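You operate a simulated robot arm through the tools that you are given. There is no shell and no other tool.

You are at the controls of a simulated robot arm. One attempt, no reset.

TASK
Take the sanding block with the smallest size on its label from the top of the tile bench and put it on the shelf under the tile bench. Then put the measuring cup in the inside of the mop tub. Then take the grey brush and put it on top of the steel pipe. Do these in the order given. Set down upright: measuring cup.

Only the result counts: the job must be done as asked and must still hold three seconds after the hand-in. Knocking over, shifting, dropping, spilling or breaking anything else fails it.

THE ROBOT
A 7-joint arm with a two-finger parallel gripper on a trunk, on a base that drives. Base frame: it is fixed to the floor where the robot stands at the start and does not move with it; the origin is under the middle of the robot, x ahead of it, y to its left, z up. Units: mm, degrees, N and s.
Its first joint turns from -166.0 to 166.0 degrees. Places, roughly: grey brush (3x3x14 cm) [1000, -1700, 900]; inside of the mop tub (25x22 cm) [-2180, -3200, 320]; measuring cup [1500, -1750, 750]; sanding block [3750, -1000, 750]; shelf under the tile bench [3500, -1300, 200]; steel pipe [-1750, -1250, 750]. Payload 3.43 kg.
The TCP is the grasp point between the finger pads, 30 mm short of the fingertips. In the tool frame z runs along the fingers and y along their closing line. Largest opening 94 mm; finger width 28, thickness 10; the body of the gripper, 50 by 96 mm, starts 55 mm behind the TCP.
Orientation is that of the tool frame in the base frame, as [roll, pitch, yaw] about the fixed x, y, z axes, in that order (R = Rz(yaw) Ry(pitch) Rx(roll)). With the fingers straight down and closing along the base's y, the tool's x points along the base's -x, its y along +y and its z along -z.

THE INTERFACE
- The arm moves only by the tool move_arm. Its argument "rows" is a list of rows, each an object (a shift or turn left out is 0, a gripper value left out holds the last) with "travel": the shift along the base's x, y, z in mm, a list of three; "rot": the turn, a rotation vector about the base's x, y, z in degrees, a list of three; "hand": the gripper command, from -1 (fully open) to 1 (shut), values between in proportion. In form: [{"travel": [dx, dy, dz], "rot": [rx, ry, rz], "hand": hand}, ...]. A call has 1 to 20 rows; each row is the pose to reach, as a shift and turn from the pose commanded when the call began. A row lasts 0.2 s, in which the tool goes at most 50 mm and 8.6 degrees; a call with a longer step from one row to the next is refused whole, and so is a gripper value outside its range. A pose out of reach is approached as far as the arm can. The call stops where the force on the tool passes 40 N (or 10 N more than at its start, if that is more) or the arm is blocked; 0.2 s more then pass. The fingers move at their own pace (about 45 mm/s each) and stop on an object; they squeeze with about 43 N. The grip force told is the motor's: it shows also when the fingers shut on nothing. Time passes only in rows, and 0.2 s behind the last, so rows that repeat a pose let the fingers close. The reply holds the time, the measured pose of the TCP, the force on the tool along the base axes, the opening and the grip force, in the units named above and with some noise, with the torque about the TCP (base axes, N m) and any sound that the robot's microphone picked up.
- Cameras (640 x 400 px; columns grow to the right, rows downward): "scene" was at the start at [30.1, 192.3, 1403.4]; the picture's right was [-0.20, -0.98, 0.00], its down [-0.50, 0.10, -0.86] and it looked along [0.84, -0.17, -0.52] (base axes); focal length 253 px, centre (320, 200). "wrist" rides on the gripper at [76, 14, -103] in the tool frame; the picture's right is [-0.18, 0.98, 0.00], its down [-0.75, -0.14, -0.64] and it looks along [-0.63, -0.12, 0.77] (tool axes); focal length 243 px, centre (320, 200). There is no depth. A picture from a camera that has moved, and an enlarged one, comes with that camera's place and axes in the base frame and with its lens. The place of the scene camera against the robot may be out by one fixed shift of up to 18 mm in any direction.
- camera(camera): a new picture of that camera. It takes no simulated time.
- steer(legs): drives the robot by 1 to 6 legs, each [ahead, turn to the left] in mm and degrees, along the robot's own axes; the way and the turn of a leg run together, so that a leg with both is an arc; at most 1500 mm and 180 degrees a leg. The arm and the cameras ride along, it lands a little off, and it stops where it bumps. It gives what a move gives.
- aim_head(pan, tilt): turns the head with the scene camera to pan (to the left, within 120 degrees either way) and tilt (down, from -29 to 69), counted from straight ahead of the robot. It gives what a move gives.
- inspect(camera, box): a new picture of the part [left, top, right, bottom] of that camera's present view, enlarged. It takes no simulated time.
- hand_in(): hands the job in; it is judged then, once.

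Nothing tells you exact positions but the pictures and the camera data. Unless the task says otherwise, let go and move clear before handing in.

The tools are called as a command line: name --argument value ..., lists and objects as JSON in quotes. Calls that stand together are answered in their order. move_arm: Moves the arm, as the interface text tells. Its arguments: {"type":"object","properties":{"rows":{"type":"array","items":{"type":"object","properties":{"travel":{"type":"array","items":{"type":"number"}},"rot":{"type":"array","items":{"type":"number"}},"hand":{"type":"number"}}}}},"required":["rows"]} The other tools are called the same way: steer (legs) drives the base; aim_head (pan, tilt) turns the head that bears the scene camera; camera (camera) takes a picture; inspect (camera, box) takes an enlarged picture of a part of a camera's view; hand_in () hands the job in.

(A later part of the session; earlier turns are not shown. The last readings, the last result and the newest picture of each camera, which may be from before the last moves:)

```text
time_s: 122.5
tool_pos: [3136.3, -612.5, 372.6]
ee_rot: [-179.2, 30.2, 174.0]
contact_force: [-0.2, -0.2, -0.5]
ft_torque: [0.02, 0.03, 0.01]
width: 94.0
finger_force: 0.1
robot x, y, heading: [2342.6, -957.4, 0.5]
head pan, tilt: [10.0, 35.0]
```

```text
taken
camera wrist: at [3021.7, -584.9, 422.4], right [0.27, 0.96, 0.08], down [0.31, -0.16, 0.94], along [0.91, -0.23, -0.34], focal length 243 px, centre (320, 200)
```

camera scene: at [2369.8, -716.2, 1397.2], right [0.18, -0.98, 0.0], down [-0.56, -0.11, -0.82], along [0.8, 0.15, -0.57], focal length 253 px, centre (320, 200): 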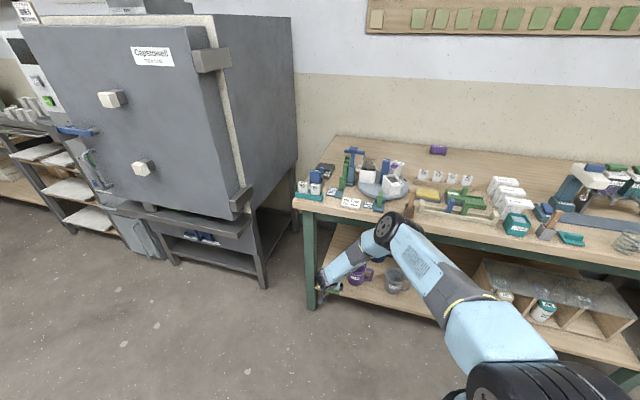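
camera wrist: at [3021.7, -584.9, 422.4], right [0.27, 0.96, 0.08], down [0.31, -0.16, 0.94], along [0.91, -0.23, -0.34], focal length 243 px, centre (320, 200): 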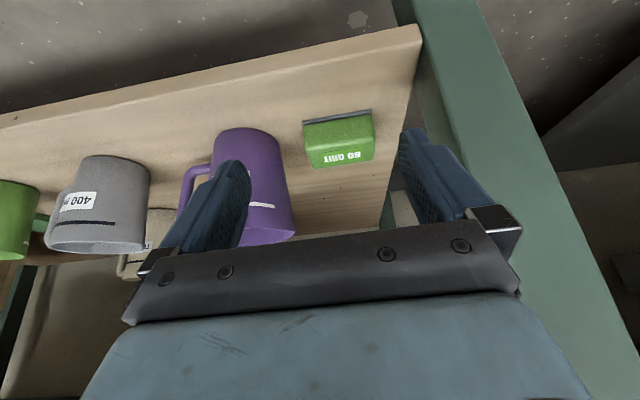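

The block lies flat on the shelf. I back away, then raise the arm and turn to the centre bench for the measuring cup.

steer --legs '[[-250, 0]]'

move_arm --rows '[{"travel": [-15, 0, 45]}, {"travel": [-30, 0, 90], "rot": [0, 6, 1]}, {"travel": [-45, 0, 135], "rot": [0, 12, 2]}, {"travel": [-60, 0, 180], "rot": [0, 18, 3]}, {"travel": [-75, 0, 225], "rot": [0, 24, 4]}, {"travel": [-90, 0, 270], "rot": [0, 30, 5.5]}, {"travel": [-105, 0, 315], "rot": [0, 30, 5.5]}, {"travel": [-120, -5, 360], "rot": [0, 30, 5.5]}, {"travel": [-135, -10, 405], "rot": [0, 30, 5.5]}, {"travel": [-150, -20, 450], "rot": [0, 30, 5.5]}, {"travel": [-165, -30, 495], "rot": [0, 30, 5.5]}, {"travel": [-180, -40, 540], "rot": [0, 30, 5.5]}, {"travel": [-195, -50, 585], "rot": [0, 30, 5.5]}, {"travel": [-210, -60, 630], "rot": [0, 30, 5.5]}, {"travel": [-220, -70, 675], "rot": [0, 30, 5.5]}, {"travel": [-220, -80, 700], "rot": [0, 30, 5.5]}]'

aim_head --pan -110 --tilt 30

camera --camera "scene"

```text
time_s: 124.4
tool_pos: [2887.7, -617.9, 373.0]
ee_rot: [-179.1, 30.2, 173.9]
contact_force: [0.2, -0.2, 0.3]
ft_torque: [0.01, -0.01, -0.02]
width: 93.9
finger_force: 0.1
robot x, y, heading: [2093.2, -963.6, 0.4]
head pan, tilt: [10.0, 35.0]
```

```text
time_s: 127.8
tool_pos: [2670.2, -699.7, 1073.7]
ee_rot: [-177.5, 0.2, 180.0]
contact_force: [0.1, 0.5, -0.7]
ft_torque: [-0.03, 0.03, 0.04]
width: 93.9
finger_force: 0.0
robot x, y, heading: [2090.4, -957.3, 0.1]
head pan, tilt: [10.0, 35.0]
```

```text
time_s: 129.8
tool_pos: [2670.9, -698.6, 1072.2]
ee_rot: [-177.4, 0.3, 180.0]
contact_force: [0.4, -0.4, -0.7]
ft_torque: [-0.01, -0.02, 0.0]
width: 94.1
finger_force: 0.0
robot x, y, heading: [2086.5, -961.5, 0.3]
head pan, tilt: [-110.0, 30.0]
```

```text
taken
camera scene: at [2002.5, -819.2, 1405.0], right [-0.94, 0.34, 0.0], down [0.17, 0.47, -0.87], along [-0.29, -0.82, -0.5], focal length 253 px, centre (320, 200)
```

scene: 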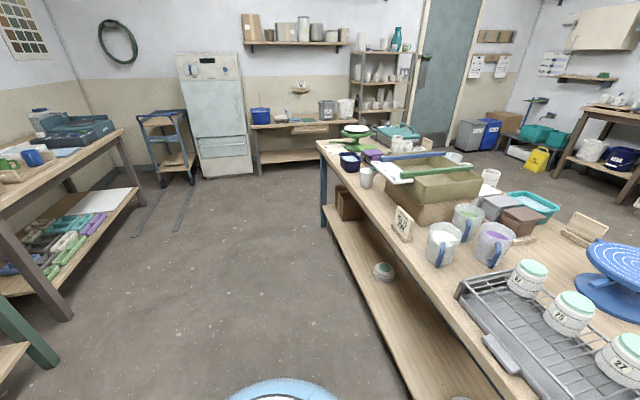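

inspect --camera "scene" --box '[320, 110, 560, 260]'

inspect --camera "scene" --box '[380, 190, 540, 290]'

inspect --camera "scene" --box '[480, 80, 640, 180]'

```text
2.67 times, centred on (440, 185) of scene
camera zoom: at [2002.5, -819.2, 1405.0], right [-0.94, 0.34, 0.0], down [0.17, 0.47, -0.87], along [-0.29, -0.82, -0.5], focal length 674 px, centre (0, 240)
```

zoom: 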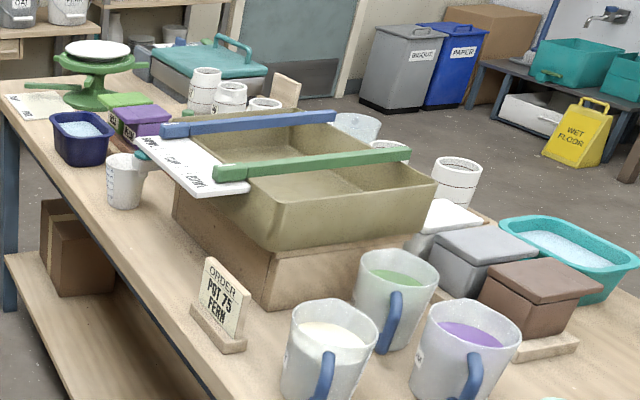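

```text
4.00 times, centred on (460, 240) of scene
camera zoom: at [2002.5, -819.2, 1405.0], right [-0.94, 0.34, 0.0], down [0.17, 0.47, -0.87], along [-0.29, -0.82, -0.5], focal length 1012 px, centre (-240, 40)
```

zoom: 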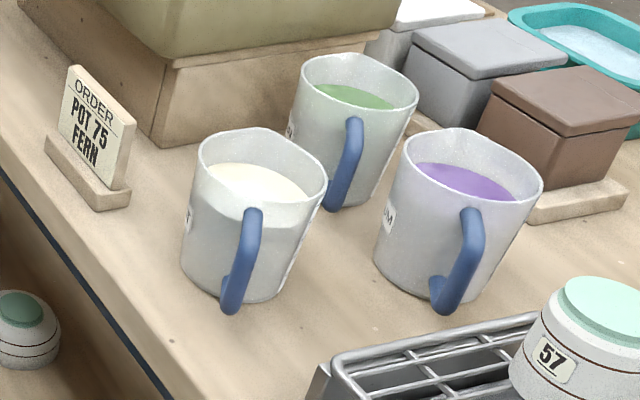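

```text
4.00 times, centred on (560, 130) of scene
camera zoom: at [2002.5, -819.2, 1405.0], right [-0.94, 0.34, 0.0], down [0.17, 0.47, -0.87], along [-0.29, -0.82, -0.5], focal length 1012 px, centre (-640, 480)
```

zoom: 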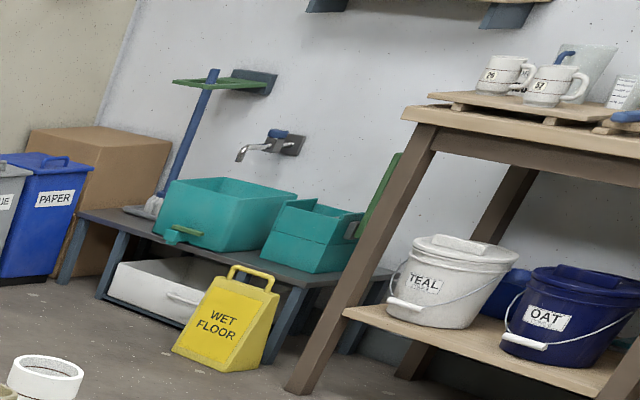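

The mop tub (teal) in the corner is one of two teal tubs on a low stand. A small white cup with markings stands near the bench edge; I zoom in on it.

inspect --camera "scene" --box '[335, 140, 415, 190]'

inspect --camera "scene" --box '[380, 120, 540, 220]'

```text
8.00 times, centred on (375, 165) of scene
camera zoom: at [2002.5, -819.2, 1405.0], right [-0.94, 0.34, 0.0], down [0.17, 0.47, -0.87], along [-0.29, -0.82, -0.5], focal length 2023 px, centre (-120, 480)
```

zoom: 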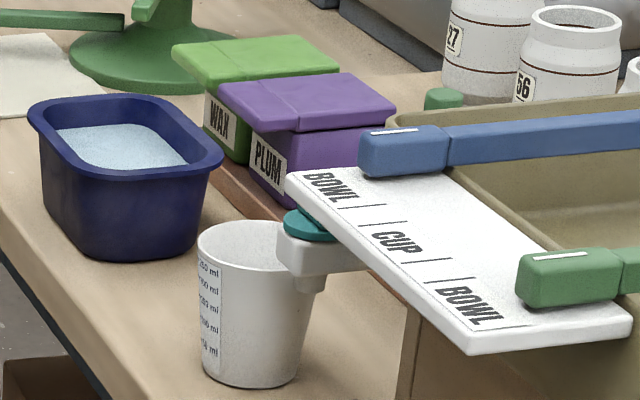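

```text
4.00 times, centred on (460, 170) of scene
camera zoom: at [2002.5, -819.2, 1405.0], right [-0.94, 0.34, 0.0], down [0.17, 0.47, -0.87], along [-0.29, -0.82, -0.5], focal length 1012 px, centre (-240, 320)
```

zoom: 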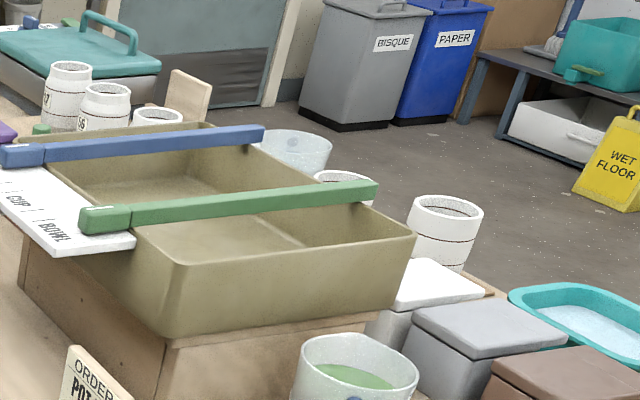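

The measuring cup is the white conical cup with the ml scale, standing under a small tap (teal knob) that juts from the basin. I drive to stand facing it from this side of the bench.

steer --legs '[[0, -45]]'

steer --legs '[[0, -45], [900, 0]]'

steer --legs '[[0, -45]]'

aim_head --pan -30 --tilt 35

camera --camera "scene"

```text
time_s: 132.5
tool_pos: [2684.9, -1179.6, 1074.4]
ee_rot: [-177.5, 0.3, 135.2]
contact_force: [0.6, -0.3, 0.0]
ft_torque: [0.0, 0.0, 0.0]
width: 94.1
finger_force: 0.1
robot x, y, heading: [2121.2, -922.4, -44.2]
head pan, tilt: [-110.0, 30.0]
```

```text
time_s: 139.6
tool_pos: [2351.1, -2407.4, 1075.1]
ee_rot: [-177.5, 0.4, 90.0]
contact_force: [-0.5, -0.1, -1.1]
ft_torque: [0.04, -0.02, -0.01]
width: 93.9
finger_force: 0.0
robot x, y, heading: [2150.9, -1830.3, -89.5]
head pan, tilt: [-110.0, 30.0]
```

```text
time_s: 142.3
tool_pos: [1886.4, -2378.3, 1075.1]
ee_rot: [-177.5, 0.4, 45.3]
contact_force: [0.5, 0.2, 0.1]
ft_torque: [-0.02, 0.0, 0.03]
width: 94.2
finger_force: 0.0
robot x, y, heading: [2186.4, -1863.8, -134.2]
head pan, tilt: [-110.0, 30.0]
```

```text
time_s: 143.8
tool_pos: [1886.8, -2380.4, 1074.7]
ee_rot: [-177.6, 0.3, 45.2]
contact_force: [0.4, -0.1, 0.5]
ft_torque: [-0.02, -0.01, 0.03]
width: 94.0
finger_force: 0.0
robot x, y, heading: [2189.1, -1858.1, -133.8]
head pan, tilt: [-30.0, 35.0]
```

```text
taken
camera scene: at [2316.8, -2015.1, 1397.2], right [-0.28, 0.96, 0.0], down [0.55, 0.16, -0.82], along [-0.79, -0.23, -0.57], focal length 253 px, centre (320, 200)
```

scene: 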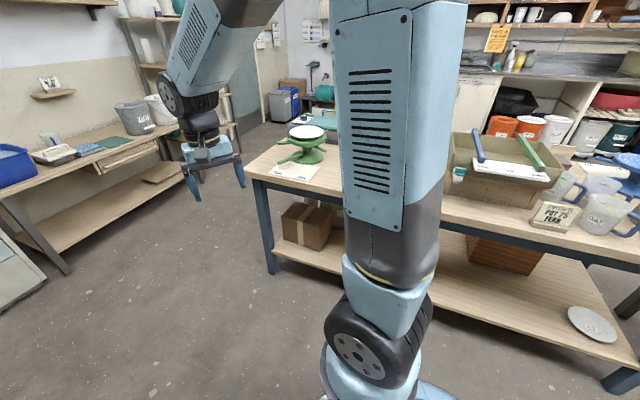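

steer --legs '[[0, -46]]'

aim_head --pan 0 --tilt 35

camera --camera "scene"

aim_head --pan -25 --tilt 35

camera --camera "scene"

```text
time_s: 146.6
tool_pos: [1602.1, -2004.4, 1074.3]
ee_rot: [-177.5, 0.3, -0.7]
contact_force: [0.4, 0.0, 0.3]
ft_torque: [0.0, -0.03, -0.01]
width: 94.1
finger_force: 0.0
robot x, y, heading: [2183.3, -1911.9, -179.6]
head pan, tilt: [-30.0, 35.0]
```

```text
time_s: 147.5
tool_pos: [1602.1, -2005.2, 1076.0]
ee_rot: [-177.5, 0.4, -0.7]
contact_force: [-0.6, -0.2, -0.3]
ft_torque: [-0.02, 0.01, -0.02]
width: 93.9
finger_force: 0.0
robot x, y, heading: [2180.4, -1913.0, -179.6]
head pan, tilt: [0.0, 35.0]
```

```text
taken
camera scene: at [2158.2, -2157.2, 1397.2], right [0.0, 1.0, 0.0], down [0.57, 0.0, -0.82], along [-0.82, 0.0, -0.57], focal length 253 px, centre (320, 200)
```

scene: 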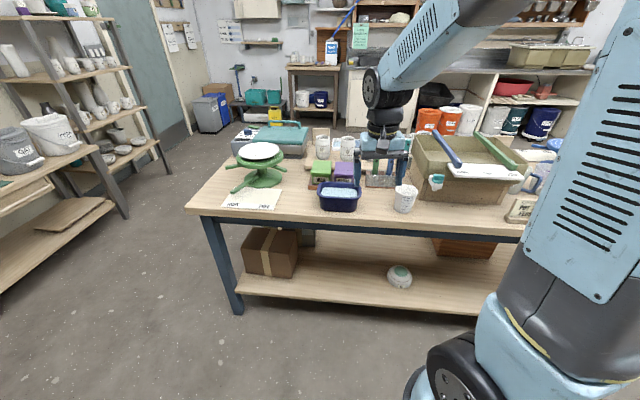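

```text
time_s: 148.4
tool_pos: [1601.2, -2003.6, 1075.1]
ee_rot: [-177.5, 0.3, -0.7]
contact_force: [0.3, -0.7, 0.3]
ft_torque: [0.0, 0.01, 0.01]
width: 94.1
finger_force: 0.0
robot x, y, heading: [2184.8, -1915.1, -179.9]
head pan, tilt: [-25.0, 35.0]
```

```text
taken
camera scene: at [2166.2, -2120.1, 1397.2], right [0.42, 0.91, 0.0], down [0.52, -0.24, -0.82], along [-0.74, 0.34, -0.57], focal length 253 px, centre (320, 200)
```

scene: 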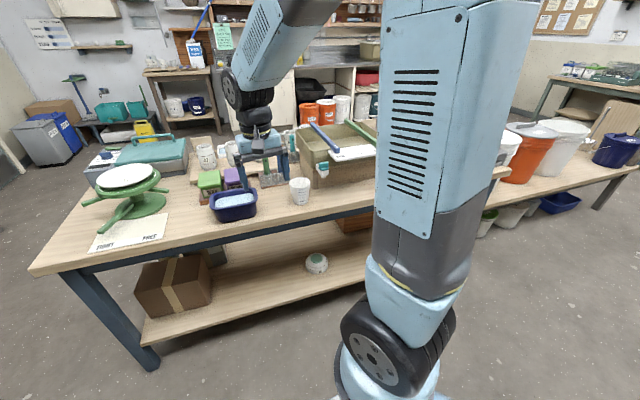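

Now I can see the cup, the tap, and the brush stand behind the hand. I zoom in.

inspect --camera "scene" --box '[190, 120, 390, 245]'

inspect --camera "scene" --box '[275, 150, 355, 215]'

camera --camera "wrist"

```text
3.20 times, centred on (290, 182) of scene
camera zoom: at [2166.2, -2120.1, 1397.2], right [0.42, 0.91, 0.0], down [0.52, -0.24, -0.82], along [-0.74, 0.34, -0.57], focal length 809 px, centre (416, 256)
```

zoom: 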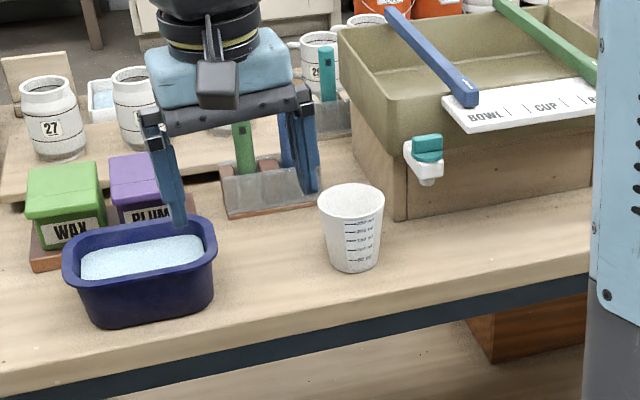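

```text
6.15 times, centred on (315, 182) of scene
camera zoom: at [2166.2, -2120.1, 1397.2], right [0.42, 0.91, 0.0], down [0.52, -0.24, -0.82], along [-0.74, 0.34, -0.57], focal length 1556 px, centre (351, 308)
```

zoom: 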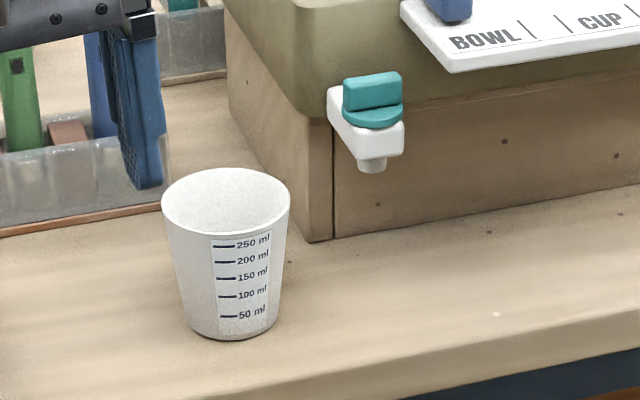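

```text
taken
camera wrist: at [1678.2, -2023.7, 1176.5], right [-0.2, -0.98, -0.04], down [-0.75, 0.12, 0.65], along [-0.63, 0.16, -0.76], focal length 243 px, centre (320, 200)
```

wrist: 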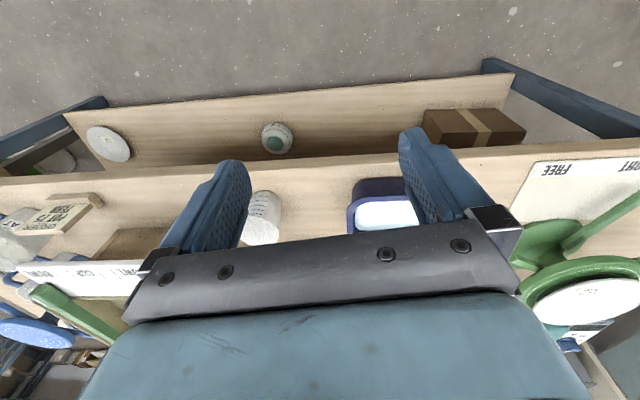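

The cup stands free at about (1430, -1862), bench top about z 835, rim about 76 mm wide and 88 mm tall, empty. To keep clear of the tap I'll grip it with the fingers closing along x, so I turn the hand by 90° while moving above the cup.

move_arm --rows '[{"travel": [-16, 13, 0], "rot": [-0.18, 0.18, -8.18]}, {"travel": [-31, 26, 0], "rot": [-0.36, 0.36, -16.36]}, {"travel": [-47, 39, 0], "rot": [-0.53, 0.53, -24.5]}, {"travel": [-63, 52, 0], "rot": [-0.71, 0.71, -32.7]}, {"travel": [-78, 65, 0], "rot": [-0.89, 0.89, -40.9]}, {"travel": [-94, 77, 0], "rot": [-1.07, 1.07, -49.1]}, {"travel": [-109, 90, 0], "rot": [-1.25, 1.25, -57.3]}, {"travel": [-125, 103, 0], "rot": [-1.43, 1.43, -65.4]}, {"travel": [-141, 116, 0], "rot": [-1.6, 1.6, -73.6]}, {"travel": [-156, 129, 0], "rot": [-1.78, 1.78, -81.8]}, {"travel": [-172, 142, 0], "rot": [-1.96, 1.96, -89.97]}, {"travel": [-172, 142, 0], "rot": [-1.96, 1.96, -89.97]}]'

camera --camera "wrist"

camera --camera "scene"

```text
time_s: 151.0
tool_pos: [1429.6, -1863.4, 1074.1]
ee_rot: [-179.9, 0.4, -90.7]
contact_force: [-0.1, 0.7, 0.3]
ft_torque: [0.0, 0.01, -0.03]
width: 93.9
finger_force: 0.1
robot x, y, heading: [2180.0, -1913.3, -179.9]
head pan, tilt: [-25.0, 35.0]
```

```text
taken
camera wrist: at [1413.6, -1939.2, 1176.1], right [-0.98, 0.2, 0.0], down [0.15, 0.75, 0.65], along [0.13, 0.63, -0.76], focal length 243 px, centre (320, 200)
```

wrist: 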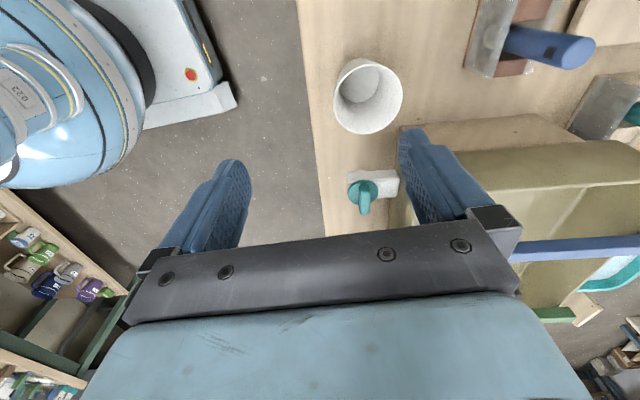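

```text
taken
camera scene: at [2166.1, -2120.1, 1397.2], right [0.42, 0.91, 0.0], down [0.52, -0.24, -0.82], along [-0.74, 0.34, -0.57], focal length 253 px, centre (320, 200)
```

scene: 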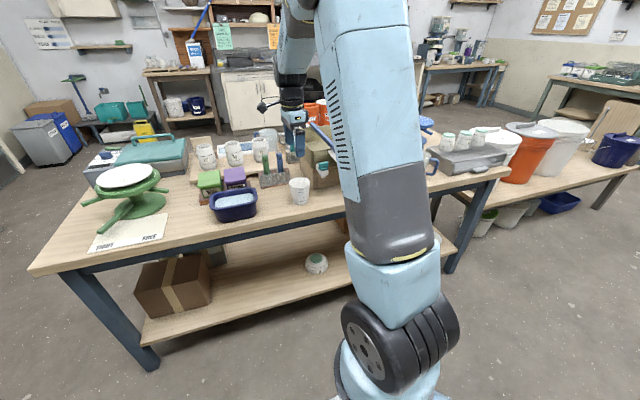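

The wrist view puts the cup nearer (1380, -1850), with the bench edge at x 1450. I lower to z 1000 above it and look again.

move_arm --rows '[{"travel": [-25, 6, -35]}, {"travel": [-50, 13, -74]}, {"travel": [-50, 13, -74]}]'

camera --camera "wrist"

```text
time_s: 151.8
tool_pos: [1377.0, -1849.0, 998.0]
ee_rot: [-179.8, 0.3, -90.7]
contact_force: [-0.9, -0.7, 0.0]
ft_torque: [-0.01, 0.01, 0.0]
width: 93.8
finger_force: 0.1
robot x, y, heading: [2182.4, -1912.8, -180.0]
head pan, tilt: [-25.0, 35.0]
```

```text
taken
camera wrist: at [1362.6, -1925.9, 1099.8], right [-0.98, 0.2, 0.0], down [0.15, 0.75, 0.65], along [0.13, 0.63, -0.76], focal length 243 px, centre (320, 200)
```

wrist: 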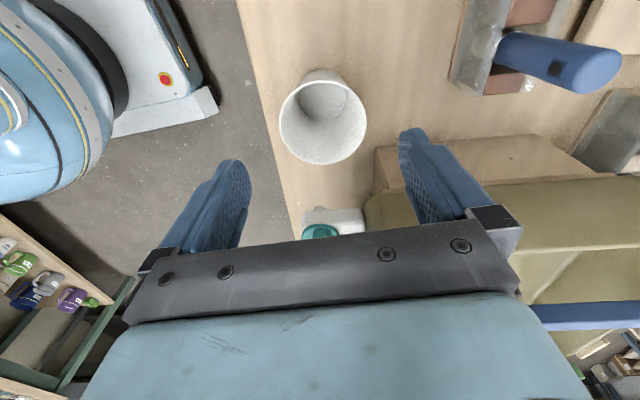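

Triangulating the two wrist views: rim centre (1378, -1839), rim at z about 884, 80 mm wide; bench at about 795. I centre over it and lower part of the way.

move_arm --rows '[{"travel": [1, 10, 0]}, {"travel": [1, 10, -30]}, {"travel": [1, 10, -60]}, {"travel": [1, 10, -60]}]'

camera --camera "wrist"

```text
time_s: 152.8
tool_pos: [1379.3, -1841.0, 940.7]
ee_rot: [-179.9, 0.3, -90.7]
contact_force: [0.4, -0.8, 0.6]
ft_torque: [0.0, 0.0, -0.01]
width: 94.2
finger_force: 0.1
robot x, y, heading: [2184.5, -1915.4, -179.7]
head pan, tilt: [-25.0, 35.0]
```

```text
taken
camera wrist: at [1364.8, -1916.6, 1041.1], right [-0.98, 0.2, 0.0], down [0.15, 0.75, 0.65], along [0.13, 0.63, -0.76], focal length 243 px, centre (320, 200)
```

wrist: 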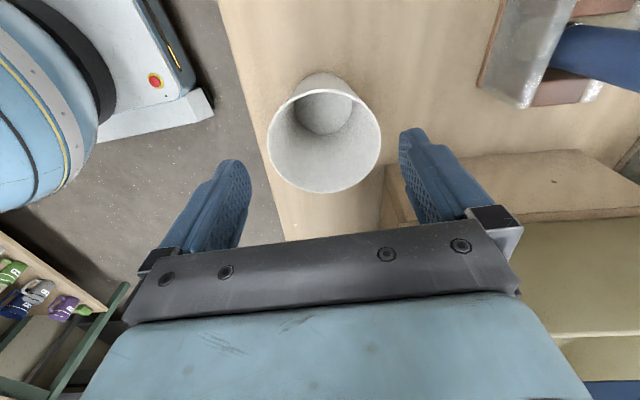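

Well centred. I lower to z 850 around the cup.

move_arm --rows '[{"travel": [-1.5, 1, -20]}, {"travel": [-1.5, 1, -40]}, {"travel": [-1.5, 1, -60]}, {"travel": [-1.5, 1, -75]}, {"travel": [-1.5, 1, -90]}, {"travel": [-1.5, 1, -90]}]'

camera --camera "wrist"

```text
time_s: 154.2
tool_pos: [1378.3, -1838.4, 848.4]
ee_rot: [-180.0, 0.3, -90.7]
contact_force: [0.8, -0.7, 1.0]
ft_torque: [0.01, -0.01, -0.01]
width: 94.0
finger_force: 0.1
robot x, y, heading: [2183.0, -1915.1, -179.7]
head pan, tilt: [-25.0, 35.0]
```

```text
taken
camera wrist: at [1362.9, -1914.0, 950.6], right [-0.98, 0.2, 0.0], down [0.15, 0.75, 0.65], along [0.13, 0.63, -0.76], focal length 243 px, centre (320, 200)
```

wrist: 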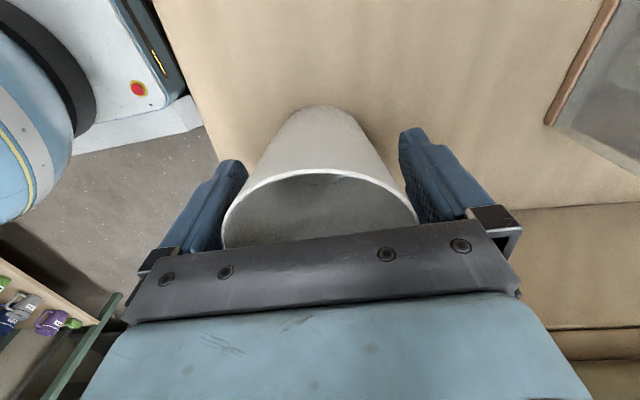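

The cup is between the fingers, rim below the palm. I close the gripper.

move_arm --rows '[{"hand": 1}, {"hand": 1}, {"hand": 1}, {"hand": 1}]'

camera --camera "wrist"

```text
time_s: 155.2
tool_pos: [1378.3, -1837.9, 848.1]
ee_rot: [-180.0, 0.3, -90.7]
contact_force: [-0.1, 0.0, -0.2]
ft_torque: [0.0, 0.02, -0.02]
width: 78.1
finger_force: 42.7
robot x, y, heading: [2184.3, -1912.8, -179.9]
head pan, tilt: [-25.0, 35.0]
```

```text
taken
camera wrist: at [1362.8, -1914.1, 950.7], right [-0.98, 0.2, 0.0], down [0.15, 0.75, 0.65], along [0.13, 0.63, -0.76], focal length 243 px, centre (320, 200)
```

wrist: 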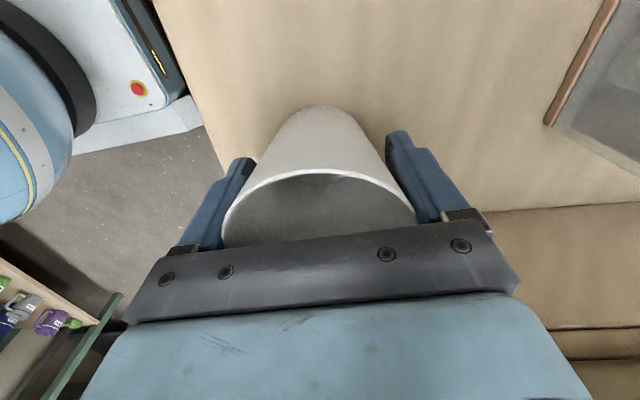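

Gripped at 78 mm at the rim. I lift straight up.

move_arm --rows '[{"travel": [0, 0, 10]}, {"travel": [0, 0, 40]}, {"travel": [0, -2, 80]}, {"travel": [0, -5, 120]}, {"travel": [0, -10, 160]}, {"travel": [0, -15, 200]}, {"travel": [10, -20, 240]}]'

camera --camera "wrist"

camera --camera "scene"

```text
time_s: 156.8
tool_pos: [1390.2, -1860.0, 1091.0]
ee_rot: [-179.8, 0.3, -90.8]
contact_force: [-0.6, 0.3, -0.2]
ft_torque: [0.0, -0.06, 0.02]
width: 78.3
finger_force: 43.0
robot x, y, heading: [2180.9, -1913.2, -179.8]
head pan, tilt: [-25.0, 35.0]
```

```text
taken
camera wrist: at [1375.0, -1936.0, 1192.7], right [-0.98, 0.2, 0.0], down [0.15, 0.75, 0.65], along [0.13, 0.63, -0.76], focal length 243 px, centre (320, 200)
```

wrist: 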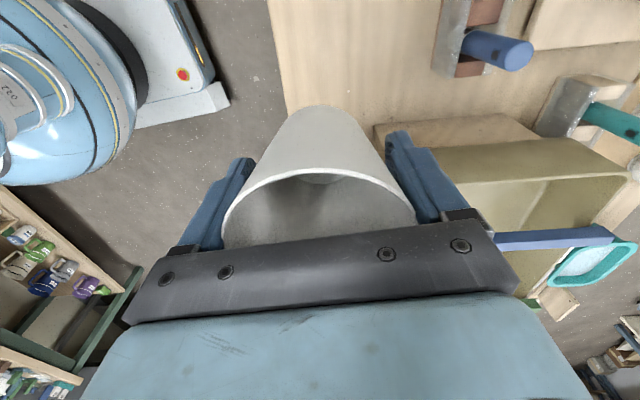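

```text
taken
camera scene: at [2165.4, -2120.1, 1397.2], right [0.42, 0.91, 0.0], down [0.52, -0.24, -0.82], along [-0.74, 0.34, -0.57], focal length 253 px, centre (320, 200)
```

scene: 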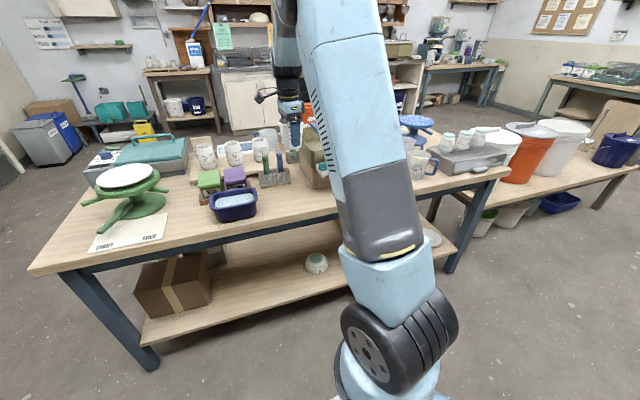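

The cup is held upright, nothing else moved. I pull the arm in and drive round the far end of the centre bench toward the mop corner.

move_arm --rows '[{"travel": [40, 0, 10]}, {"travel": [80, 0, 20]}, {"travel": [120, 0, 20]}, {"travel": [160, 0, 20]}, {"travel": [190, 0, 20]}]'

steer --legs '[[0, 45]]'

steer --legs '[[0, 45]]'

aim_head --pan 0 --tilt 30

camera --camera "scene"

aim_head --pan -60 --tilt 35

camera --camera "scene"

```text
time_s: 158.0
tool_pos: [1581.2, -1860.0, 1112.0]
ee_rot: [-179.9, 0.2, -90.6]
contact_force: [0.2, 0.1, -0.9]
ft_torque: [0.02, -0.01, 0.0]
width: 78.1
finger_force: 43.0
robot x, y, heading: [2184.8, -1915.7, -180.1]
head pan, tilt: [-25.0, 35.0]
```

```text
time_s: 160.8
tool_pos: [1719.8, -2304.0, 1112.7]
ee_rot: [-179.9, 0.1, -45.4]
contact_force: [0.3, 0.0, 0.2]
ft_torque: [0.04, 0.01, 0.0]
width: 78.1
finger_force: 43.2
robot x, y, heading: [2144.4, -1880.9, -134.7]
head pan, tilt: [-25.0, 35.0]
```

```text
time_s: 163.5
tool_pos: [2144.1, -2476.6, 1113.0]
ee_rot: [-179.9, 0.2, -0.5]
contact_force: [-1.1, -0.8, -0.5]
ft_torque: [0.01, 0.0, 0.01]
width: 77.9
finger_force: 43.0
robot x, y, heading: [2099.0, -1872.9, -90.2]
head pan, tilt: [-25.0, 35.0]
```

```text
time_s: 164.3
tool_pos: [2143.5, -2475.8, 1113.0]
ee_rot: [-179.9, 0.3, -0.6]
contact_force: [0.4, 0.0, -0.7]
ft_torque: [0.03, 0.06, -0.05]
width: 77.9
finger_force: 43.2
robot x, y, heading: [2094.7, -1871.1, -90.3]
head pan, tilt: [0.0, 30.0]
```

```text
taken
camera scene: at [2332.9, -1915.6, 1404.9], right [-1.0, 0.01, 0.0], down [0.0, 0.5, -0.87], along [0.0, -0.87, -0.5], focal length 253 px, centre (320, 200)
```

scene: 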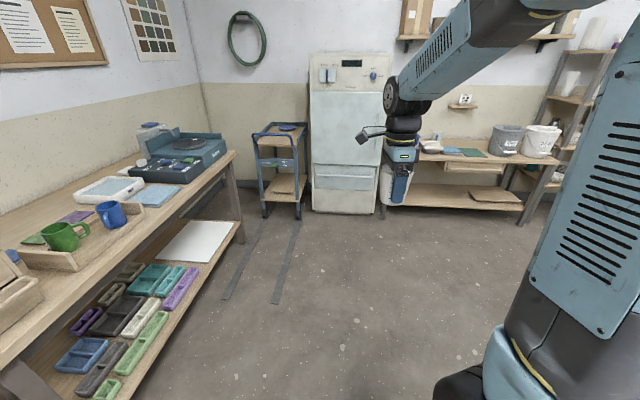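

```text
time_s: 165.7
tool_pos: [2143.2, -2475.7, 1112.5]
ee_rot: [-180.0, 0.2, -0.6]
contact_force: [-0.5, 0.4, -0.4]
ft_torque: [0.01, -0.04, -0.03]
width: 78.3
finger_force: 43.3
robot x, y, heading: [2095.3, -1872.6, -90.3]
head pan, tilt: [-60.0, 35.0]
```

```text
taken
camera scene: at [2256.9, -1868.9, 1397.2], right [-0.5, 0.87, 0.0], down [0.5, 0.29, -0.82], along [-0.71, -0.41, -0.57], focal length 253 px, centre (320, 200)
```

scene: 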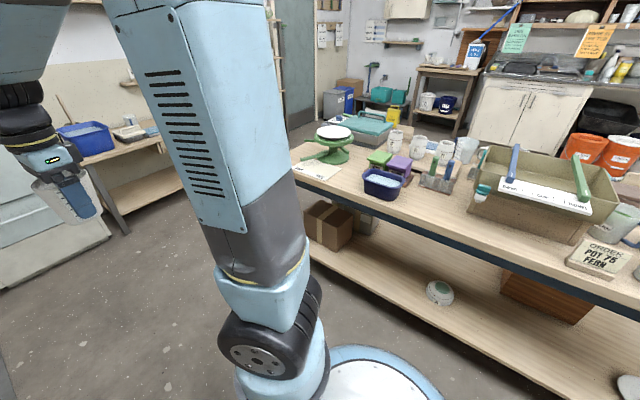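

steer --legs '[[1320, 0]]'

steer --legs '[[0, -45]]'

steer --legs '[[0, -45]]'

aim_head --pan 0 --tilt 25

camera --camera "scene"

```text
time_s: 172.4
tool_pos: [2123.1, -3804.7, 1112.4]
ee_rot: [-179.9, 0.3, -1.2]
contact_force: [0.4, -0.5, -1.3]
ft_torque: [0.0, -0.03, 0.02]
width: 78.2
finger_force: 43.2
robot x, y, heading: [2082.1, -3205.8, -90.7]
head pan, tilt: [-60.0, 35.0]
```

```text
time_s: 175.2
tool_pos: [1681.7, -3654.0, 1114.4]
ee_rot: [180.0, 0.3, -46.8]
contact_force: [-0.3, -0.7, -0.2]
ft_torque: [0.0, 0.02, 0.02]
width: 78.0
finger_force: 43.3
robot x, y, heading: [2113.5, -3241.1, -136.6]
head pan, tilt: [-60.0, 35.0]
```

```text
time_s: 177.9
tool_pos: [1512.0, -3226.3, 1113.6]
ee_rot: [-180.0, 0.3, -91.7]
contact_force: [-0.7, -1.0, -0.4]
ft_torque: [-0.01, 0.01, -0.01]
width: 78.1
finger_force: 42.8
robot x, y, heading: [2110.4, -3287.1, 179.1]
head pan, tilt: [-60.0, 35.0]
```

```text
time_s: 179.2
tool_pos: [1512.4, -3225.5, 1113.1]
ee_rot: [-179.9, 0.2, -91.7]
contact_force: [-0.3, -0.3, 0.4]
ft_torque: [0.02, 0.03, 0.02]
width: 77.7
finger_force: 42.9
robot x, y, heading: [2111.3, -3289.9, 178.8]
head pan, tilt: [0.0, 25.0]
```

```text
taken
camera scene: at [2077.4, -3532.9, 1412.9], right [0.02, 1.0, 0.0], down [0.42, -0.01, -0.91], along [-0.91, 0.02, -0.42], focal length 253 px, centre (320, 200)
```

scene: 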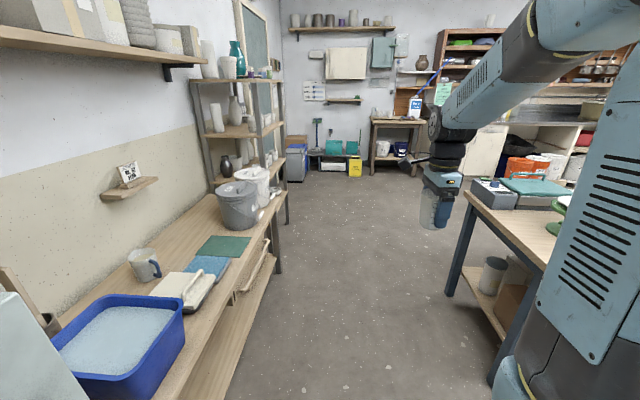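

The way to the mop corner along y about -3250 is clear. I drive there in legs.

steer --legs '[[1500, 0], [1400, 0]]'

camera --camera "scene"

inspect --camera "scene" --box '[240, 130, 440, 255]'

```text
time_s: 193.3
tool_pos: [-1371.1, -3257.0, 1114.2]
ee_rot: [-180.0, 0.3, -89.0]
contact_force: [0.1, -0.7, 1.1]
ft_torque: [-0.01, -0.01, 0.04]
width: 77.8
finger_force: 42.7
robot x, y, heading: [-771.6, -3288.4, -178.5]
head pan, tilt: [0.0, 25.0]
```

```text
taken
camera scene: at [-793.4, -3538.0, 1412.9], right [-0.03, 1.0, 0.0], down [0.42, 0.01, -0.91], along [-0.91, -0.02, -0.42], focal length 253 px, centre (320, 200)
```

scene: 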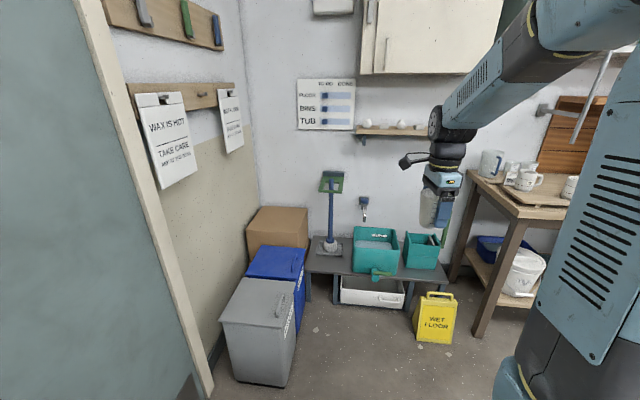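

```text
3.20 times, centred on (340, 192) of scene
camera zoom: at [-793.4, -3538.0, 1412.9], right [-0.03, 1.0, 0.0], down [0.42, 0.01, -0.91], along [-0.91, -0.02, -0.42], focal length 809 px, centre (256, 224)
```

zoom: 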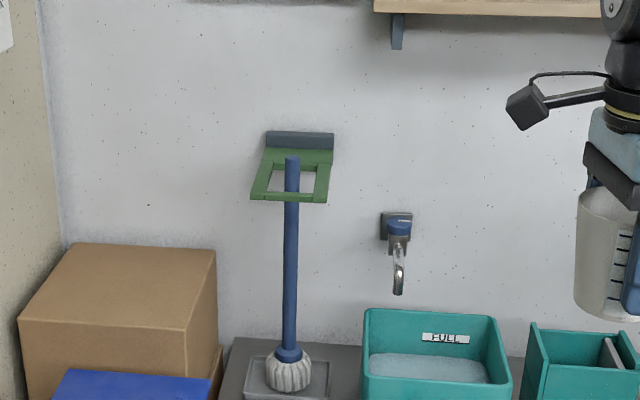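

The left teal tub (labelled, holding water or foam at the bottom) at about (-2160, -3220) matches the mop tub's place. I drive closer to within arm's reach.

steer --legs '[[640, 0]]'

aim_head --pan 0 --tilt 45

camera --camera "scene"

inspect --camera "scene" --box '[300, 180, 500, 305]'

camera --camera "wrist"

```text
time_s: 196.9
tool_pos: [-2007.0, -3274.3, 1114.1]
ee_rot: [180.0, 0.4, -89.1]
contact_force: [0.5, 0.1, -0.9]
ft_torque: [0.0, 0.0, 0.02]
width: 77.9
finger_force: 42.5
robot x, y, heading: [-1406.6, -3314.3, -178.3]
head pan, tilt: [0.0, 25.0]
```

```text
time_s: 197.7
tool_pos: [-2007.3, -3274.9, 1116.1]
ee_rot: [-180.0, 0.3, -89.1]
contact_force: [0.0, -0.1, 0.2]
ft_torque: [0.04, 0.02, 0.02]
width: 77.7
finger_force: 43.2
robot x, y, heading: [-1402.1, -3308.4, -178.5]
head pan, tilt: [0.0, 45.0]
```

```text
taken
camera scene: at [-1417.8, -3554.9, 1382.4], right [-0.03, 1.0, 0.0], down [0.71, 0.02, -0.71], along [-0.71, -0.02, -0.71], focal length 253 px, centre (320, 200)
```

scene: 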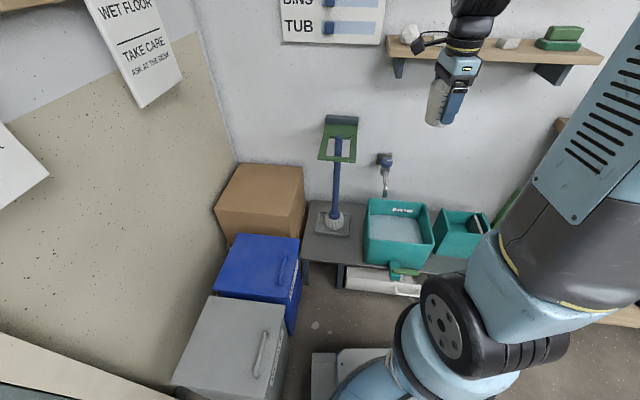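

```text
3.20 times, centred on (400, 242) of scene
camera zoom: at [-1417.8, -3554.9, 1382.4], right [-0.03, 1.0, 0.0], down [0.71, 0.02, -0.71], along [-0.71, -0.02, -0.71], focal length 809 px, centre (64, 64)
```

zoom: 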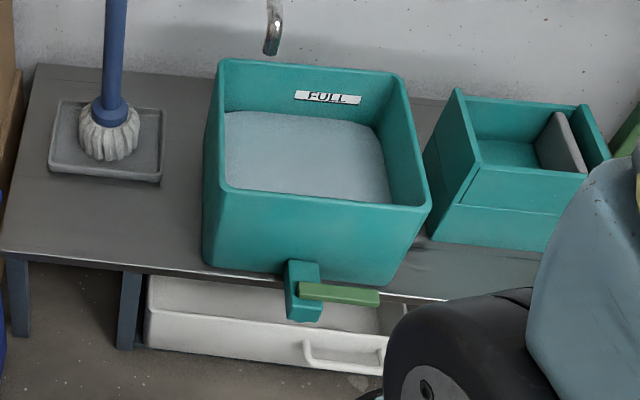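

```text
taken
camera wrist: at [-2019.8, -3351.7, 1217.1], right [-0.99, 0.17, 0.0], down [0.13, 0.75, 0.65], along [0.11, 0.64, -0.76], focal length 243 px, centre (320, 200)
```

wrist: 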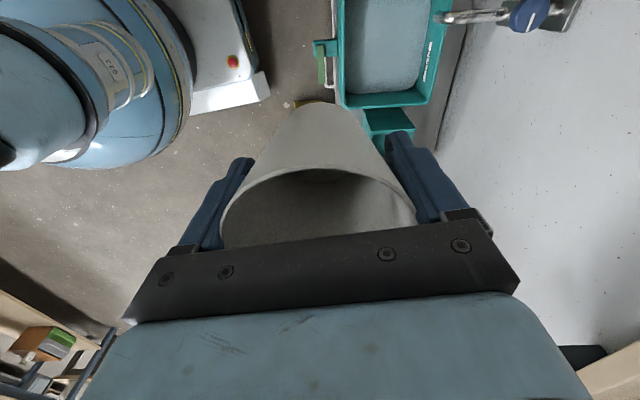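

The mop tub's rim is at z about 483, its centre about (-2195, -3205), and a faucet tip hangs over the back at (-2284, -3267, 552). I'll aim for (-2190, -3180). First I lower in front of the tub and then move over it, cup upright.

move_arm --rows '[{"travel": [0, 5, -40]}, {"travel": [-2, 12, -84]}, {"travel": [-5, 20, -128]}, {"travel": [-8, 30, -172]}, {"travel": [-12, 40, -216]}, {"travel": [-16, 50, -260]}, {"travel": [-20, 60, -304]}, {"travel": [-25, 70, -348]}, {"travel": [-30, 80, -390]}, {"travel": [-70, 90, -400]}, {"travel": [-115, 94, -410]}, {"travel": [-160, 94, -415]}, {"travel": [-183, 94, -415]}, {"travel": [-183, 94, -415]}]'

camera --camera "wrist"

camera --camera "scene"

```text
time_s: 200.7
tool_pos: [-2188.9, -3181.7, 699.1]
ee_rot: [-179.9, 0.3, -89.0]
contact_force: [-0.1, -0.4, 0.2]
ft_torque: [0.01, -0.03, 0.02]
width: 77.4
finger_force: 42.9
robot x, y, heading: [-1402.1, -3314.2, -178.4]
head pan, tilt: [0.0, 45.0]
```

```text
taken
camera wrist: at [-2202.4, -3258.6, 801.0], right [-0.99, 0.17, 0.0], down [0.13, 0.75, 0.65], along [0.11, 0.64, -0.76], focal length 243 px, centre (320, 200)
```

wrist: 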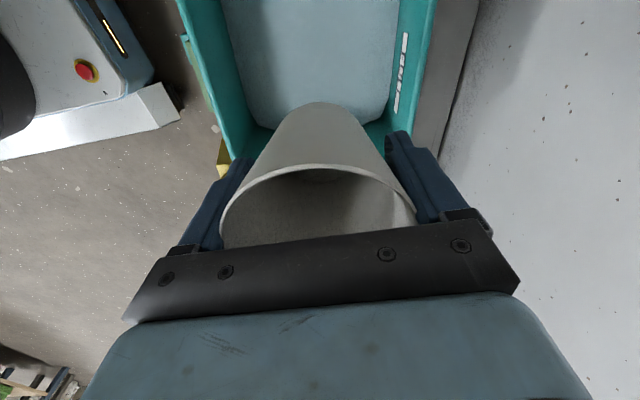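

```text
taken
camera scene: at [-1418.2, -3554.9, 1382.4], right [-0.03, 1.0, 0.0], down [0.71, 0.02, -0.71], along [-0.71, -0.02, -0.71], focal length 253 px, centre (320, 200)
```

scene: 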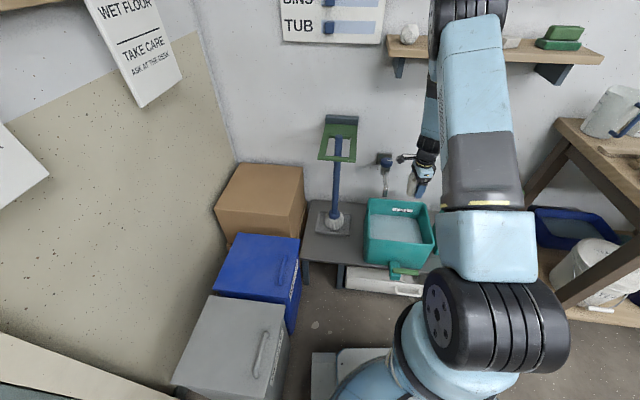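

The hand is over the tub's middle. I shift slightly away from the faucet and lower inside, slowly near the bottom.

move_arm --rows '[{"travel": [5, 10, -20]}, {"travel": [5, 10, -60]}, {"travel": [5, 10, -100]}, {"travel": [5, 10, -140]}, {"travel": [5, 10, -170]}, {"travel": [5, 10, -170]}]'

camera --camera "wrist"

inspect --camera "scene" --box '[340, 120, 500, 280]'

```text
time_s: 202.1
tool_pos: [-2184.6, -3172.7, 531.2]
ee_rot: [-179.9, 0.3, -89.0]
contact_force: [-0.3, 0.8, 0.8]
ft_torque: [-0.05, 0.01, 0.01]
width: 77.9
finger_force: 43.2
robot x, y, heading: [-1409.6, -3309.1, -178.6]
head pan, tilt: [0.0, 45.0]
```

```text
taken
camera wrist: at [-2197.8, -3249.9, 632.4], right [-0.99, 0.17, 0.0], down [0.13, 0.75, 0.65], along [0.11, 0.64, -0.76], focal length 243 px, centre (320, 200)
```

wrist: 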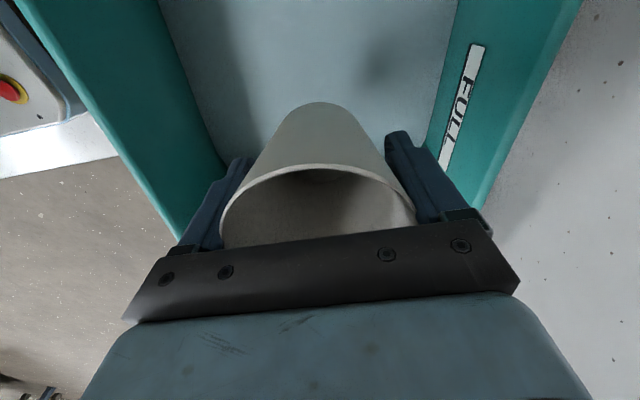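

```text
2.50 times, centred on (420, 200) of scene
camera zoom: at [-1418.2, -3554.9, 1382.4], right [-0.03, 1.0, 0.0], down [0.71, 0.02, -0.71], along [-0.71, -0.02, -0.71], focal length 632 px, centre (70, 200)
```

zoom: 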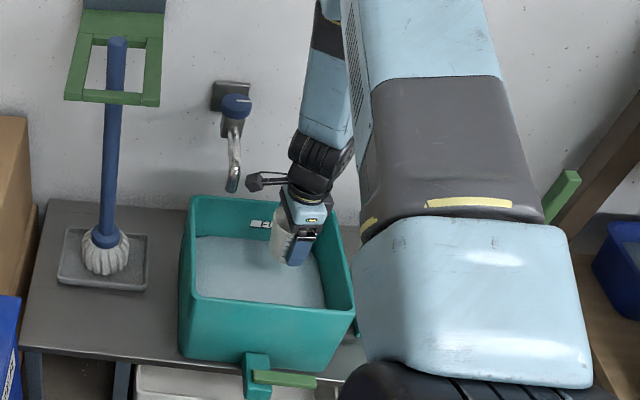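

move_arm --rows '[{"travel": [2, 12, -20]}, {"travel": [2, 12, -45]}, {"travel": [2, 12, -70]}, {"travel": [2, 12, -80]}, {"travel": [2, 12, -88]}, {"travel": [2, 12, -94]}, {"travel": [2, 12, -100]}, {"travel": [2, 12, -105]}, {"travel": [2, 12, -105]}]'

inspect --camera "scene" --box '[340, 120, 500, 280]'

camera --camera "wrist"

```text
time_s: 204.1
tool_pos: [-2182.0, -3158.5, 424.6]
ee_rot: [180.0, 0.3, -88.9]
contact_force: [0.3, 0.4, -0.9]
ft_torque: [0.0, 0.0, -0.02]
width: 77.5
finger_force: 43.1
robot x, y, heading: [-1406.5, -3312.1, -178.6]
head pan, tilt: [0.0, 45.0]
```

```text
2.50 times, centred on (420, 200) of scene
camera zoom: at [-1418.2, -3554.9, 1382.4], right [-0.03, 1.0, 0.0], down [0.71, 0.02, -0.71], along [-0.71, -0.02, -0.71], focal length 632 px, centre (70, 200)
```

zoom: 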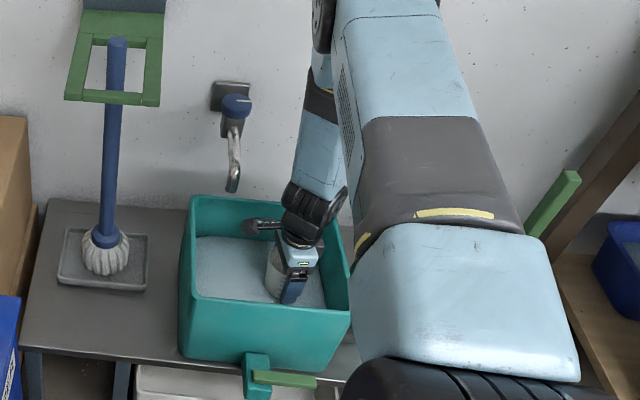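

```text
taken
camera wrist: at [-2195.0, -3235.5, 525.6], right [-0.99, 0.17, 0.0], down [0.13, 0.75, 0.65], along [0.11, 0.64, -0.76], focal length 243 px, centre (320, 200)
```

wrist: 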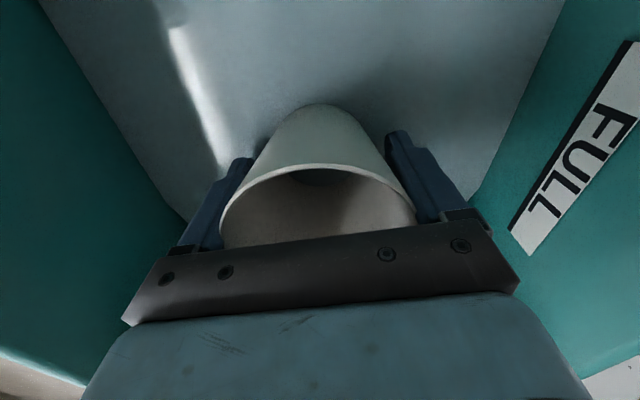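

move_arm --rows '[{"travel": [0, 0, -4]}, {"travel": [0, 0, -8]}, {"travel": [0, 0, -12]}, {"travel": [0, 0, -15]}, {"travel": [0, 0, -15]}]'

move_arm --rows '[{"travel": [0, 0, -4]}, {"travel": [0, 0, -8]}, {"travel": [0, 0, -12]}, {"travel": [0, 0, -15]}, {"travel": [0, 0, -15]}]'

camera --camera "wrist"

```text
time_s: 205.3
tool_pos: [-2183.7, -3159.3, 409.6]
ee_rot: [-179.9, 0.2, -89.0]
contact_force: [0.4, -0.2, -0.9]
ft_torque: [0.01, 0.01, -0.01]
width: 77.9
finger_force: 43.1
robot x, y, heading: [-1404.5, -3311.8, -178.6]
head pan, tilt: [0.0, 45.0]
```

```text
time_s: 206.5
tool_pos: [-2181.7, -3159.1, 395.3]
ee_rot: [-179.9, 0.3, -89.0]
contact_force: [0.0, -0.2, -1.1]
ft_torque: [0.0, 0.01, -0.02]
width: 77.5
finger_force: 43.4
robot x, y, heading: [-1405.8, -3309.4, -178.6]
head pan, tilt: [0.0, 45.0]
```

```text
taken
camera wrist: at [-2195.7, -3235.2, 497.1], right [-0.99, 0.17, 0.0], down [0.13, 0.75, 0.65], along [0.11, 0.64, -0.76], focal length 243 px, centre (320, 200)
```

wrist: 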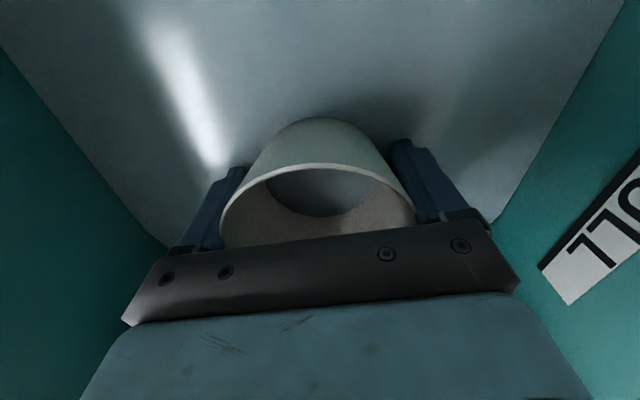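

The water is not solid; the cup goes through its surface. I continue down to the tub's floor.

move_arm --rows '[{"travel": [0, 0, -3]}, {"travel": [0, 0, -6]}, {"travel": [0, 0, -9]}, {"travel": [0, 0, -12]}, {"travel": [0, 0, -12]}]'

move_arm --rows '[{"travel": [0, 0, -3]}, {"travel": [0, 0, -6]}, {"travel": [0, 0, -9]}, {"travel": [0, 0, -12]}, {"travel": [0, 0, -12]}]'

```text
time_s: 207.7
tool_pos: [-2182.3, -3160.6, 384.1]
ee_rot: [-179.9, 0.4, -89.1]
contact_force: [0.7, -0.9, -0.5]
ft_torque: [0.0, 0.03, 0.02]
width: 77.8
finger_force: 43.3
robot x, y, heading: [-1402.9, -3308.3, -178.5]
head pan, tilt: [0.0, 45.0]
```

```text
time_s: 208.9
tool_pos: [-2183.4, -3159.1, 370.5]
ee_rot: [-179.9, 0.3, -89.0]
contact_force: [0.2, -0.7, -0.5]
ft_torque: [-0.02, 0.01, 0.01]
width: 77.3
finger_force: 42.6
robot x, y, heading: [-1404.6, -3313.0, -178.6]
head pan, tilt: [0.0, 45.0]
```

camera --camera "wrist"

inspect --camera "scene" --box '[340, 120, 500, 280]'

move_arm --rows '[{"travel": [0, 0, -3]}, {"travel": [0, 0, -6]}, {"travel": [0, 0, -9]}, {"travel": [0, 0, -12]}, {"travel": [0, 0, -12]}]'

```text
taken
camera wrist: at [-2195.5, -3235.5, 472.4], right [-0.99, 0.17, 0.0], down [0.13, 0.75, 0.65], along [0.11, 0.64, -0.76], focal length 243 px, centre (320, 200)
```

wrist: 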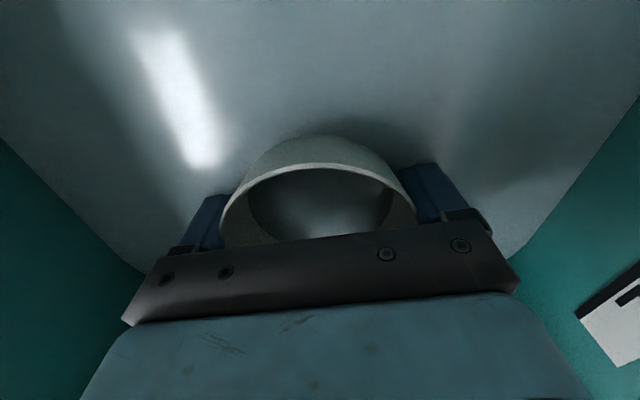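

```text
2.50 times, centred on (420, 200) of scene
camera zoom: at [-1418.2, -3554.9, 1382.4], right [-0.03, 1.0, 0.0], down [0.71, 0.02, -0.71], along [-0.71, -0.02, -0.71], focal length 632 px, centre (70, 200)
```

zoom: 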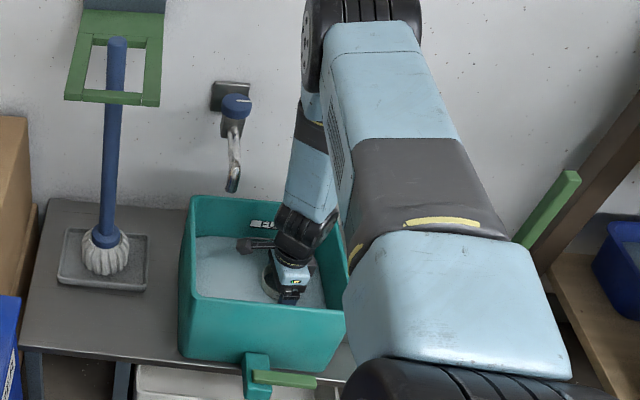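

```text
time_s: 210.1
tool_pos: [-2183.3, -3158.4, 361.9]
ee_rot: [179.8, 0.2, -89.0]
contact_force: [2.9, -0.7, 32.5]
ft_torque: [-0.11, 0.16, 0.08]
width: 77.3
finger_force: 42.8
robot x, y, heading: [-1403.1, -3311.3, -178.4]
head pan, tilt: [0.0, 45.0]
```

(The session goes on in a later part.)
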